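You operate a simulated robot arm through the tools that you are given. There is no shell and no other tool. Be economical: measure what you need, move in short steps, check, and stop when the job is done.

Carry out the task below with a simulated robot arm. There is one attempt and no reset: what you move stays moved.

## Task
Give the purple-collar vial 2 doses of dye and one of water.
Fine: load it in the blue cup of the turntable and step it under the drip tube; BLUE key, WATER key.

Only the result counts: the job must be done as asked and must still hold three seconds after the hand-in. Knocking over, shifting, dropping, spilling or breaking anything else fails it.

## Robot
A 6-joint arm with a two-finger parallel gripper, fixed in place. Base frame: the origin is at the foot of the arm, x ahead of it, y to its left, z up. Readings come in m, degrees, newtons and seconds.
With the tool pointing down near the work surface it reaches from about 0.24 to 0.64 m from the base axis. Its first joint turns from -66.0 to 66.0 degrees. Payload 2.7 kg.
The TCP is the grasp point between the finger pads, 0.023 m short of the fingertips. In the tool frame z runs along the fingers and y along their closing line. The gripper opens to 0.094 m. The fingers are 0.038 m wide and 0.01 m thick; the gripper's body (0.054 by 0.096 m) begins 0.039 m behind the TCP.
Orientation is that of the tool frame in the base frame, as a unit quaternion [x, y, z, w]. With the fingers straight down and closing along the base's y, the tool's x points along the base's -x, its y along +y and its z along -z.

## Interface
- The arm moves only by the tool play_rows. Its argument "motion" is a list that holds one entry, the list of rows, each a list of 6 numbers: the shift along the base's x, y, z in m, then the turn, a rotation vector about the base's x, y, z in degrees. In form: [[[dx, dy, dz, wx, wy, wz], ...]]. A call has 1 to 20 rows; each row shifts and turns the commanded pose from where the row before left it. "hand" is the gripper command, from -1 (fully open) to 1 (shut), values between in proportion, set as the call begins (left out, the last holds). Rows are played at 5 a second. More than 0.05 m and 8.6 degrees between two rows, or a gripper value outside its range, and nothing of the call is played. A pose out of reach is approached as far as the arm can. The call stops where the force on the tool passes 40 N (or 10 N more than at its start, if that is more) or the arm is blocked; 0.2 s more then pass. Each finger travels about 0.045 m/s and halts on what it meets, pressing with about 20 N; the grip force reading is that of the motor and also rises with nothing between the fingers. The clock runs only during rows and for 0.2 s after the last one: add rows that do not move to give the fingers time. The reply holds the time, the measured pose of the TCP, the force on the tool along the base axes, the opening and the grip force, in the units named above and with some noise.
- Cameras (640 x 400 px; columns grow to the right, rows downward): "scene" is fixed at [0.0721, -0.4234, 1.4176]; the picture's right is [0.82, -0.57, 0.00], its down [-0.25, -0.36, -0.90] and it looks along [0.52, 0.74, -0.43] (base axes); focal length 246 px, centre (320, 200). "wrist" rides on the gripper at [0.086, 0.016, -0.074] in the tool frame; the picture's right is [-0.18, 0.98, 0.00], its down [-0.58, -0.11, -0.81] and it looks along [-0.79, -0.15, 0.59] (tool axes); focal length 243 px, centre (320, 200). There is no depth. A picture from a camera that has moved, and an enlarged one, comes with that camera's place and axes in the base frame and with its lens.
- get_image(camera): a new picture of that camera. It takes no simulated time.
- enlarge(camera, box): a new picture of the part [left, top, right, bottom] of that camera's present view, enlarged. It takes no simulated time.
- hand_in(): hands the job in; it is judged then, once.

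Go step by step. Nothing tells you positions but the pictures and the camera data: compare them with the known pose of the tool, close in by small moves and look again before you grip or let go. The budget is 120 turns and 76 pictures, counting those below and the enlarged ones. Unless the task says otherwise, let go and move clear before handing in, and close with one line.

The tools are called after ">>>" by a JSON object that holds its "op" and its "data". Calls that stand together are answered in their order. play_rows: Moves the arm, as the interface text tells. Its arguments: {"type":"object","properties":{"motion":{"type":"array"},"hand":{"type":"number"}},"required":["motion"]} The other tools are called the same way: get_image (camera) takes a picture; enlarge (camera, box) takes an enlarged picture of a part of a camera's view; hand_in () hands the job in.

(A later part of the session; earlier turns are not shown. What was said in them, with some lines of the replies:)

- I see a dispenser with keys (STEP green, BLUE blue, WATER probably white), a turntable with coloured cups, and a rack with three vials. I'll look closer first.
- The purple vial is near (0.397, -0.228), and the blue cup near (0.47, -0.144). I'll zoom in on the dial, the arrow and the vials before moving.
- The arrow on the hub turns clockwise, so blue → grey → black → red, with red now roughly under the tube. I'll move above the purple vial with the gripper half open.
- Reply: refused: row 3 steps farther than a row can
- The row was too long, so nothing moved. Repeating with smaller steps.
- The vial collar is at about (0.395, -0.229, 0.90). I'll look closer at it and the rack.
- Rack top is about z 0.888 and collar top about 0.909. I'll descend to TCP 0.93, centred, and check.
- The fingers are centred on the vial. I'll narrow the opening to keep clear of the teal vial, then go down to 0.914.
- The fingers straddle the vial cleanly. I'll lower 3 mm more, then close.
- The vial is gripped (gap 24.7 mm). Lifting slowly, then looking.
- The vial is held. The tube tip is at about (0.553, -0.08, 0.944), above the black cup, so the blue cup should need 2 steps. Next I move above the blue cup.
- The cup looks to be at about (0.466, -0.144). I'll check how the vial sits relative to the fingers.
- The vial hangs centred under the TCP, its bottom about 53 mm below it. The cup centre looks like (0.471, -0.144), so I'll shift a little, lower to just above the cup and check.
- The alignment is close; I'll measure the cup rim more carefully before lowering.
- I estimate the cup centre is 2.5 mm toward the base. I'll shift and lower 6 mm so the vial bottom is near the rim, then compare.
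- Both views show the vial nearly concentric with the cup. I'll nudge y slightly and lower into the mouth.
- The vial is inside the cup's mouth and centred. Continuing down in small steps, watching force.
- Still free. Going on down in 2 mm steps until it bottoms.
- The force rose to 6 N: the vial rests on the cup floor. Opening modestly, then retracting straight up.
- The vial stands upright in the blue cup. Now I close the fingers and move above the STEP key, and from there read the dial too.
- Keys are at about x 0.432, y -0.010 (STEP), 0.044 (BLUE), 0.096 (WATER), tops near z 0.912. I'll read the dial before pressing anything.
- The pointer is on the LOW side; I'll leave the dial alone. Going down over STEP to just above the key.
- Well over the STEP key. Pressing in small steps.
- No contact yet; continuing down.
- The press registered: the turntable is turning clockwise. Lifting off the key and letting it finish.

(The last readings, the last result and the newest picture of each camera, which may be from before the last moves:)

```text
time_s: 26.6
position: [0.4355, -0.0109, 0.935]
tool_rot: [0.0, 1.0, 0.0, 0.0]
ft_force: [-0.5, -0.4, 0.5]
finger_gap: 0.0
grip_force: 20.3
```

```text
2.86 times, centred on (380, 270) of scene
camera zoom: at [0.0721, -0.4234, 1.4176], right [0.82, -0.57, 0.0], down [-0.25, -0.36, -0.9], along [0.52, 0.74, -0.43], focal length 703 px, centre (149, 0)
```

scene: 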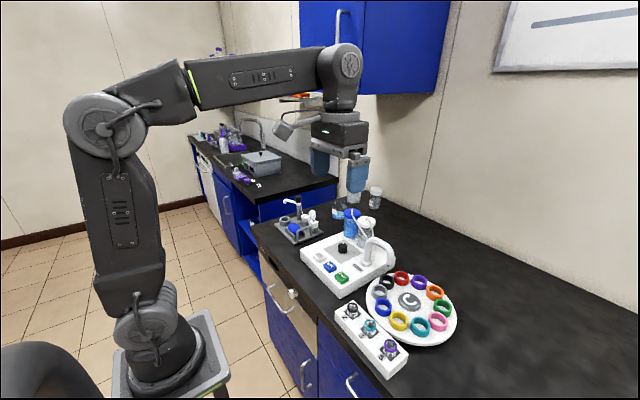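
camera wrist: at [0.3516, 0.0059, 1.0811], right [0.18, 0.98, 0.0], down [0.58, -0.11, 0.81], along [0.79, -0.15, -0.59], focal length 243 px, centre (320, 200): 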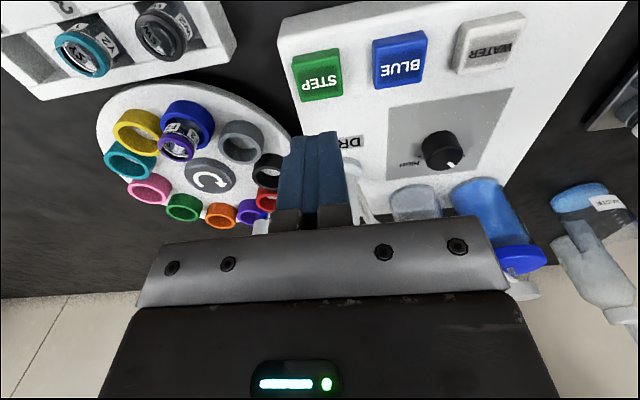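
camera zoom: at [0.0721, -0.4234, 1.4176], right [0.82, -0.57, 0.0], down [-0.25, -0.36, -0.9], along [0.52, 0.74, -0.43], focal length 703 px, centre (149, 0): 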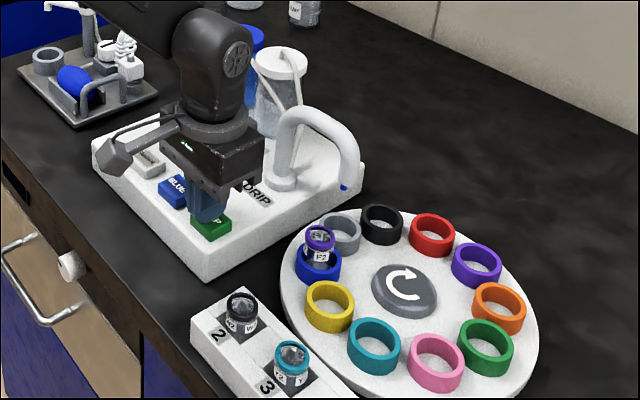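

One step done; blue is now where grey was, and one more step puts it at the position under the tube. Pressing STEP once more.

>>> {"op": "play_rows", "data": {"motion": [[[0, 0, -0.004, 0, 0, 0], [0, 0, -0.004, 0, 0, 0], [0, 0, 0.004, 0, 0, 0], [0, 0, 0.006, 0, 0, 0], [0, 0, 0, 0, 0, 0], [0, 0, 0, 0, 0, 0], [0, 0, 0, 0, 0, 0], [0, 0, 0, 0, 0, 0], [0, 0, 0, 0, 0, 0], [0, 0, 0, 0, 0, 0], [0, 0, 0, 0, 0, 0], [0, 0, 0, 0, 0, 0], [0, 0, 0, 0, 0, 0], [0, 0, 0, 0, 0, 0]]]}}

>>> {"op": "enlarge", "data": {"camera": "scene", "box": [300, 200, 460, 340]}}

```text
time_s: 29.6
position: [0.4355, -0.0111, 0.9383]
tool_rot: [0.001, 1.0, 0.0, 0.0]
ft_force: [0.2, -0.4, -0.1]
finger_gap: 0.0
grip_force: 20.4
```

```text
2.86 times, centred on (380, 270) of scene
camera zoom: at [0.0721, -0.4234, 1.4176], right [0.82, -0.57, 0.0], down [-0.25, -0.36, -0.9], along [0.52, 0.74, -0.43], focal length 703 px, centre (149, 0)
```

zoom: 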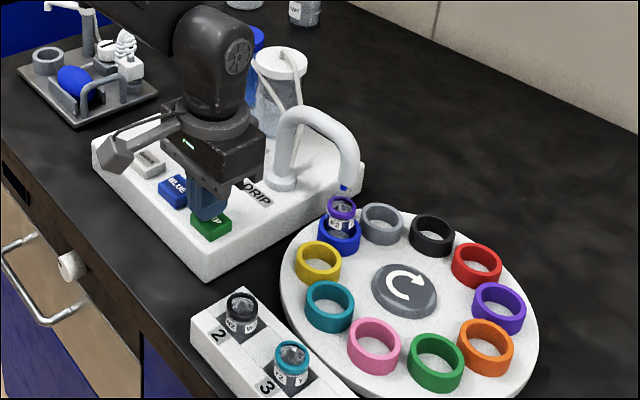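

The vial is under the tube. I'll zoom to confirm, while moving up and over to the BLUE key.

>>> {"op": "play_rows", "data": {"motion": [[[0, 0, 0.02, 0, 0, 0], [0.001, 0.027, 0, 0, 0, 0], [0, 0.0275, 0, 0, 0, 0], [0, 0, -0.02, 0, 0, 0], [0, 0, 0, 0, 0, 0]]]}}

>>> {"op": "enlarge", "data": {"camera": "scene", "box": [310, 220, 430, 310]}}

>>> {"op": "get_image", "data": {"camera": "wrist"}}

```text
time_s: 30.8
position: [0.4345, 0.0447, 0.9353]
tool_rot: [-0.001, 1.0, 0.0, 0.0]
ft_force: [0.1, 0.3, 0.8]
finger_gap: 0.0001
grip_force: 20.0
```

```text
4.44 times, centred on (370, 265) of scene
camera zoom: at [0.0721, -0.4234, 1.4176], right [0.82, -0.57, 0.0], down [-0.25, -0.36, -0.9], along [0.52, 0.74, -0.43], focal length 1093 px, centre (98, -89)
```

zoom: 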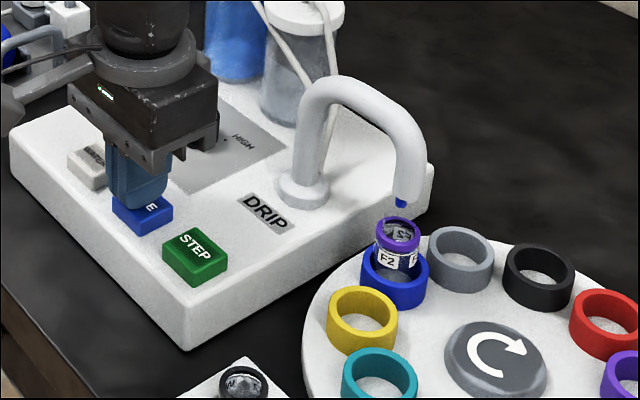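

```text
28 pictures are left
camera wrist: at [0.3498, 0.0606, 1.0103], right [0.18, 0.98, 0.0], down [0.58, -0.11, 0.81], along [0.79, -0.15, -0.59], focal length 243 px, centre (320, 200)
```

wrist: 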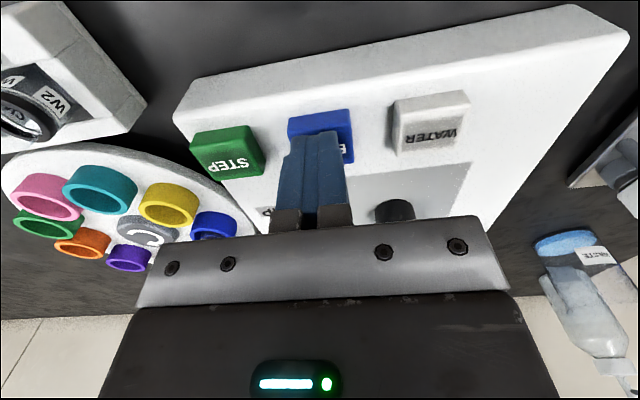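

Vial sits under the spout and the fingers are over BLUE. First dye press.

>>> {"op": "play_rows", "data": {"motion": [[[0, 0, -0.004, 0, 0, 0], [0, 0, -0.004, 0, 0, 0], [0, 0, -0.003, 0, 0, 0], [0, 0, 0.005, 0, 0, 0], [0, 0, 0.006, 0, 0, 0], [0, 0, 0, 0, 0, 0]]]}}

>>> {"op": "enlarge", "data": {"camera": "scene", "box": [380, 235, 420, 285]}}

```text
time_s: 32.2
position: [0.4363, 0.044, 0.937]
tool_rot: [0.0, 1.0, 0.0, 0.0]
ft_force: [-0.2, -0.4, -0.3]
finger_gap: 0.0
grip_force: 20.6
```

```text
8.00 times, centred on (400, 260) of scene
camera zoom: at [0.0721, -0.4234, 1.4176], right [0.82, -0.57, 0.0], down [-0.25, -0.36, -0.9], along [0.52, 0.74, -0.43], focal length 1967 px, centre (-320, -280)
```

zoom: 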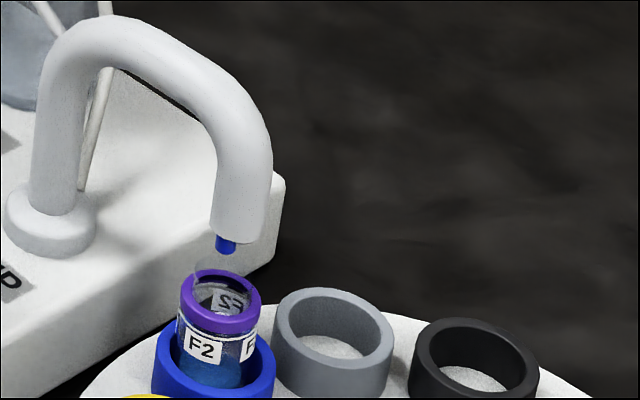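

There's already blue in the vial. I'll wait a moment to see whether the dose finishes.

>>> {"op": "play_rows", "data": {"motion": [[[0, 0, 0, 0, 0, 0], [0, 0, 0, 0, 0, 0], [0, 0, 0, 0, 0, 0], [0, 0, 0, 0, 0, 0], [0, 0, 0, 0, 0, 0], [0, 0, 0, 0, 0, 0], [0, 0, 0, 0, 0, 0], [0, 0, 0, 0, 0, 0]]]}}

>>> {"op": "enlarge", "data": {"camera": "scene", "box": [395, 260, 425, 285]}}

```text
time_s: 34.0
position: [0.4361, 0.0433, 0.937]
tool_rot: [0.001, 1.0, 0.0, 0.001]
ft_force: [0.2, -0.2, -0.2]
finger_gap: 0.0001
grip_force: 20.3
```

```text
16.00 times, centred on (410, 272) of scene
camera zoom: at [0.0721, -0.4234, 1.4176], right [0.82, -0.57, 0.0], down [-0.25, -0.36, -0.9], along [0.52, 0.74, -0.43], focal length 3934 px, centre (-1120, -960)
```

zoom: 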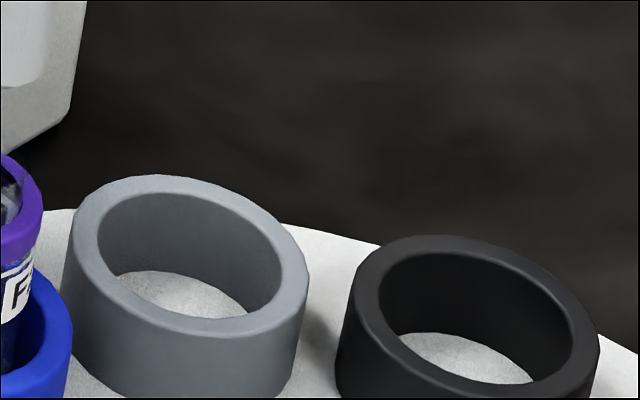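

>>> {"op": "enlarge", "data": {"camera": "scene", "box": [380, 260, 410, 285]}}

```text
16.00 times, centred on (395, 272) of scene
camera zoom: at [0.0721, -0.4234, 1.4176], right [0.82, -0.57, 0.0], down [-0.25, -0.36, -0.9], along [0.52, 0.74, -0.43], focal length 3934 px, centre (-880, -960)
```

zoom: 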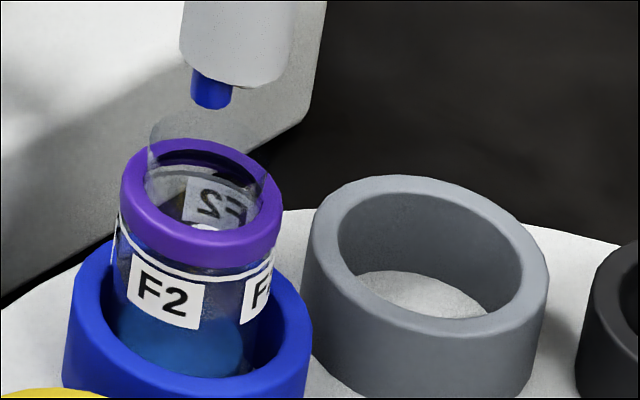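

A blue layer has settled in the vial — one dose. Second BLUE press.

>>> {"op": "play_rows", "data": {"motion": [[[0, 0, -0.004, 0, 0, 0], [0, 0, -0.004, 0, 0, 0], [0, 0, -0.003, 0, 0, 0], [0, 0, 0.005, 0, 0, 0], [0, 0, 0.006, 0, 0, 0], [0, 0, 0, 0, 0, 0], [0, 0, 0, 0, 0, 0], [0, 0, 0, 0, 0, 0], [0, 0, 0, 0, 0, 0], [0, 0, 0, 0, 0, 0], [0, 0, 0, 0, 0, 0], [0, 0, 0, 0, 0, 0], [0, 0, 0, 0, 0, 0], [0, 0, 0, 0, 0, 0]]]}}

>>> {"op": "enlarge", "data": {"camera": "scene", "box": [380, 260, 410, 285]}}

```text
time_s: 37.0
position: [0.4363, 0.0452, 0.937]
tool_rot: [-0.001, 1.0, -0.001, 0.0]
ft_force: [-0.9, -0.8, 0.3]
finger_gap: 0.0001
grip_force: 20.3
```

```text
16.00 times, centred on (395, 272) of scene
camera zoom: at [0.0721, -0.4234, 1.4176], right [0.82, -0.57, 0.0], down [-0.25, -0.36, -0.9], along [0.52, 0.74, -0.43], focal length 3934 px, centre (-880, -960)
```

zoom: 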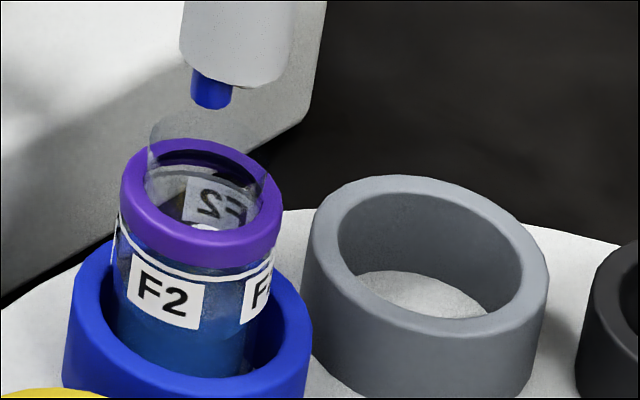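

The level rose again: two dye doses. Now to the WATER key.

>>> {"op": "play_rows", "data": {"motion": [[[0, 0, 0.02, 0, 0, 0], [-0.001, 0.0265, 0, 0, 0, 0], [0, 0.0265, 0, 0, 0, 0], [0, 0, -0.02, 0, 0, 0], [0, 0, 0, 0, 0, 0]]]}}

>>> {"op": "get_image", "data": {"camera": "wrist"}}

>>> {"op": "enlarge", "data": {"camera": "scene", "box": [300, 220, 420, 310]}}

```text
time_s: 38.2
position: [0.4355, 0.0974, 0.9375]
tool_rot: [0.0, 1.0, 0.0, -0.001]
ft_force: [-0.3, 0.3, 0.2]
finger_gap: 0.0002
grip_force: 19.7
```

```text
23 pictures are left
camera wrist: at [0.3504, 0.1136, 1.0121], right [0.18, 0.98, 0.0], down [0.58, -0.11, 0.81], along [0.79, -0.15, -0.59], focal length 243 px, centre (320, 200)
```

wrist: 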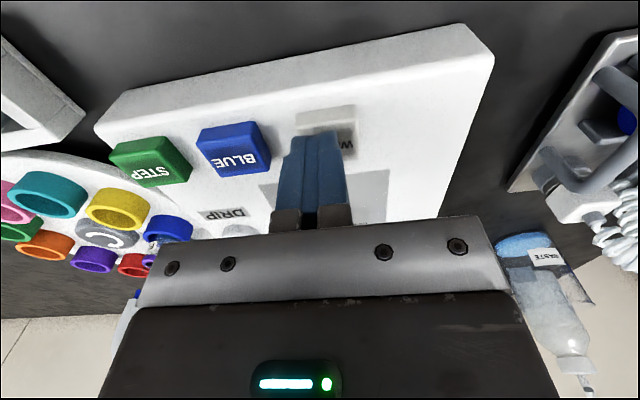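

```text
4.44 times, centred on (360, 265) of scene
camera zoom: at [0.0721, -0.4234, 1.4176], right [0.82, -0.57, 0.0], down [-0.25, -0.36, -0.9], along [0.52, 0.74, -0.43], focal length 1093 px, centre (142, -89)
```

zoom: 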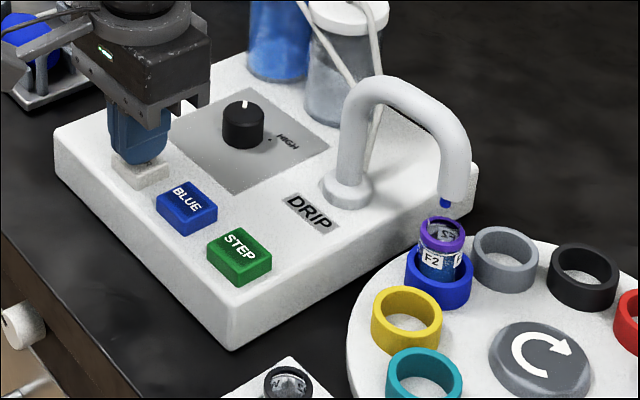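

Fingers are over WATER. One press.

>>> {"op": "play_rows", "data": {"motion": [[[0, 0.001, -0.004, 0, 0, 0], [0, 0, -0.004, 0, 0, 0], [0, 0, -0.003, 0, 0, 0], [0, 0, 0.005, 0, 0, 0], [0, 0, 0.006, 0, 0, 0], [0, 0, 0, 0, 0, 0], [0, 0, 0, 0, 0, 0], [0, 0, 0, 0, 0, 0], [0, 0, 0, 0, 0, 0], [0, 0, 0, 0, 0, 0], [0, 0, 0, 0, 0, 0], [0, 0, 0, 0, 0, 0], [0, 0, 0, 0, 0, 0], [0, 0, 0, 0, 0, 0]]]}}

>>> {"op": "enlarge", "data": {"camera": "scene", "box": [380, 260, 410, 285]}}

```text
time_s: 41.2
position: [0.4367, 0.0979, 0.9359]
tool_rot: [0.001, 1.0, -0.001, 0.0]
ft_force: [-0.4, -0.2, -0.1]
finger_gap: 0.0001
grip_force: 20.3
```

```text
16.00 times, centred on (395, 272) of scene
camera zoom: at [0.0721, -0.4234, 1.4176], right [0.82, -0.57, 0.0], down [-0.25, -0.36, -0.9], along [0.52, 0.74, -0.43], focal length 3934 px, centre (-880, -960)
```

zoom: 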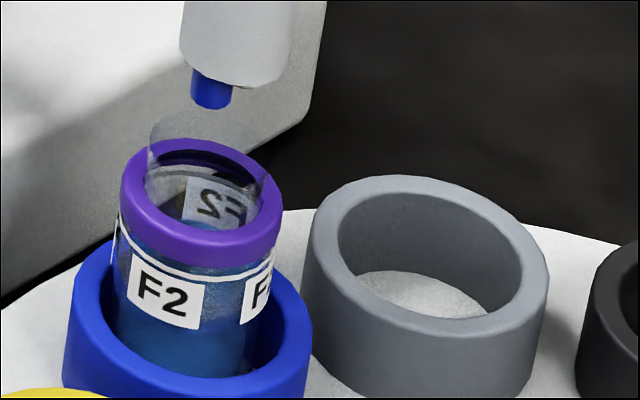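

The liquid looks a shade different, so water likely went in. I'll lift away and view the vial closely with the wrist camera to confirm.

>>> {"op": "play_rows", "data": {"motion": [[[0, 0, 0.04, 0, 0, 0], [0, 0, 0.04, 0, 0, 0], [0, -0.045, 0, 0, 0, 0], [0, -0.045, 0, 0, 0, 0], [0, -0.045, 0, 0, 0, 0], [0, -0.045, 0, 0, 0, 0], [0, -0.045, 0, 0, 0, 0], [0, -0.045, 0, 0, 0, 0], [0.015, 0, -0.02, 0, 0, 0], [0, 0, 0, 0, 0, 0]]]}}

>>> {"op": "get_image", "data": {"camera": "wrist"}}

>>> {"op": "enlarge", "data": {"camera": "wrist", "box": [370, 110, 490, 210]}}

```text
time_s: 43.4
position: [0.4498, -0.1728, 0.9968]
tool_rot: [-0.001, 1.0, 0.0, 0.0]
ft_force: [0.1, 0.7, 0.3]
finger_gap: 0.0
grip_force: 19.6
```

```text
20 pictures are left
camera wrist: at [0.3645, -0.1562, 1.0716], right [0.18, 0.98, 0.0], down [0.58, -0.11, 0.81], along [0.79, -0.15, -0.59], focal length 243 px, centre (320, 200)
```

wrist: 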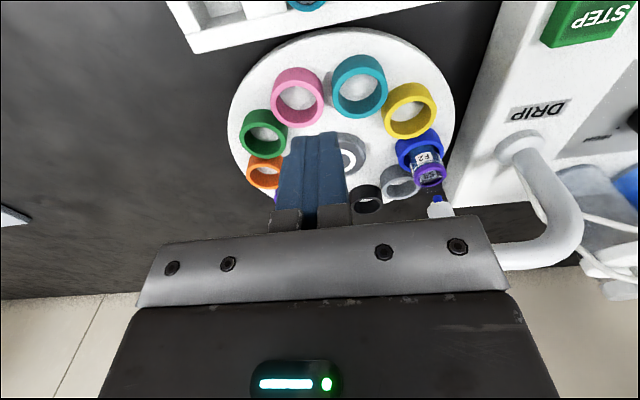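

```text
4.00 times, centred on (430, 160) of wrist
camera zoom: at [0.3645, -0.1562, 1.0716], right [0.18, 0.98, 0.0], down [0.58, -0.11, 0.81], along [0.79, -0.15, -0.59], focal length 970 px, centre (-120, 360)
```

zoom: 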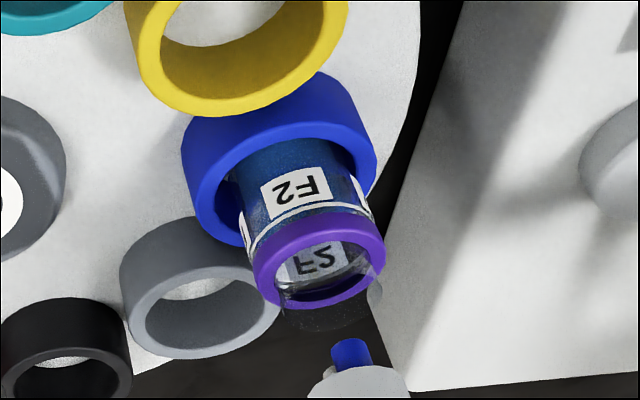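

>>> {"op": "enlarge", "data": {"camera": "scene", "box": [386, 268, 400, 285]}}

>>> {"op": "enlarge", "data": {"camera": "wrist", "box": [410, 135, 450, 195]}}

```text
16.00 times, centred on (393, 276) of scene
camera zoom: at [0.0721, -0.4234, 1.4176], right [0.82, -0.57, 0.0], down [-0.25, -0.36, -0.9], along [0.52, 0.74, -0.43], focal length 3934 px, centre (-848, -1024)
```

zoom: 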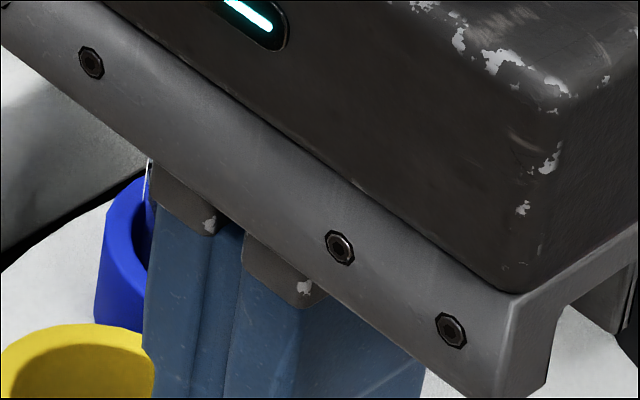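

```text
6.67 times, centred on (430, 165) of wrist
camera zoom: at [0.3645, -0.1562, 1.0716], right [0.18, 0.98, 0.0], down [0.58, -0.11, 0.81], along [0.79, -0.15, -0.59], focal length 1618 px, centre (-413, 433)
```

zoom: 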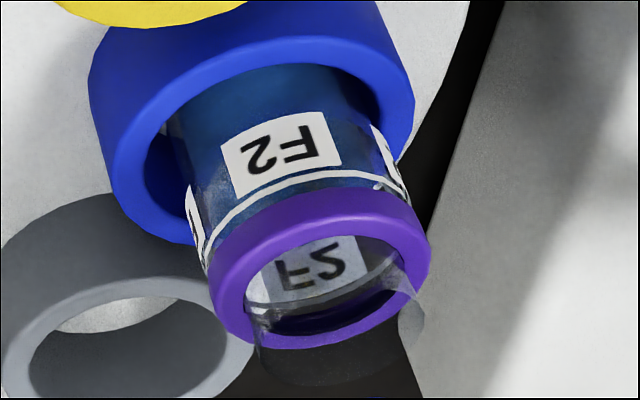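

The arm blocks the scene view; I'll raise it away and look again with the same framing as before.

>>> {"op": "play_rows", "data": {"motion": [[[-0.02, 0, 0.045, 0, 0, 0], [-0.03, 0, 0.035, 0, 0, 0], [-0.03, 0.03, 0.02, 0, 0, 0], [-0.02, 0.04, 0.01, 0, 0, 0], [0, 0.045, 0, 0, 0, 0], [0, 0.045, 0, 0, 0, 0], [0, 0, 0, 0, 0, 0]]]}}

>>> {"op": "enlarge", "data": {"camera": "scene", "box": [380, 265, 410, 290]}}

>>> {"op": "get_image", "data": {"camera": "wrist"}}

```text
time_s: 45.0
position: [0.3491, -0.012, 1.11]
tool_rot: [0.0, 1.0, 0.0, -0.001]
ft_force: [0.1, -0.1, 0.6]
finger_gap: 0.0001
grip_force: 19.8
```

```text
16.00 times, centred on (395, 278) of scene
camera zoom: at [0.0721, -0.4234, 1.4176], right [0.82, -0.57, 0.0], down [-0.25, -0.36, -0.9], along [0.52, 0.74, -0.43], focal length 3934 px, centre (-880, -1040)
```

zoom: 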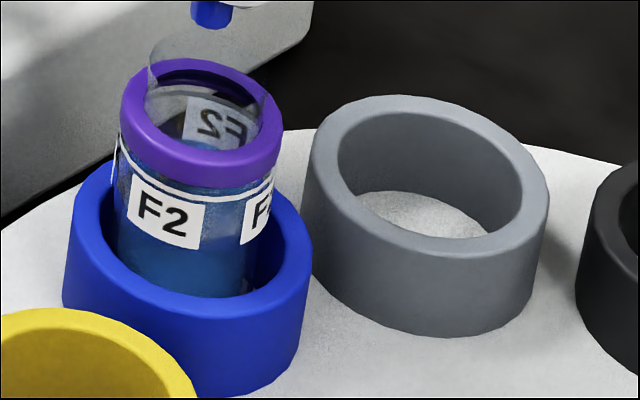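

```text
15 pictures are left
camera wrist: at [0.264, 0.0051, 1.1834], right [0.18, 0.98, 0.0], down [0.58, -0.11, 0.81], along [0.79, -0.15, -0.59], focal length 243 px, centre (320, 200)
```

wrist: 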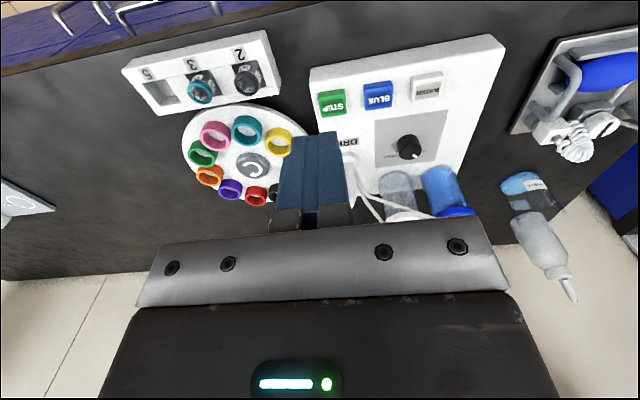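

The liquid stands higher and paler than after the dye alone, so the water dose went in. The vial is upright in the blue cup under the tube and the arm is clear.

>>> {"op": "hand_in", "data": {}}

```text
The job is handed in.
```

I've handed the job in: the purple-collar vial is in the blue cup under the drip tube, with two presses of BLUE and one of WATER. I left the dial on LOW and counted each press as one dose. The label partly hides the liquid, so I judged the water from the higher, paler level.
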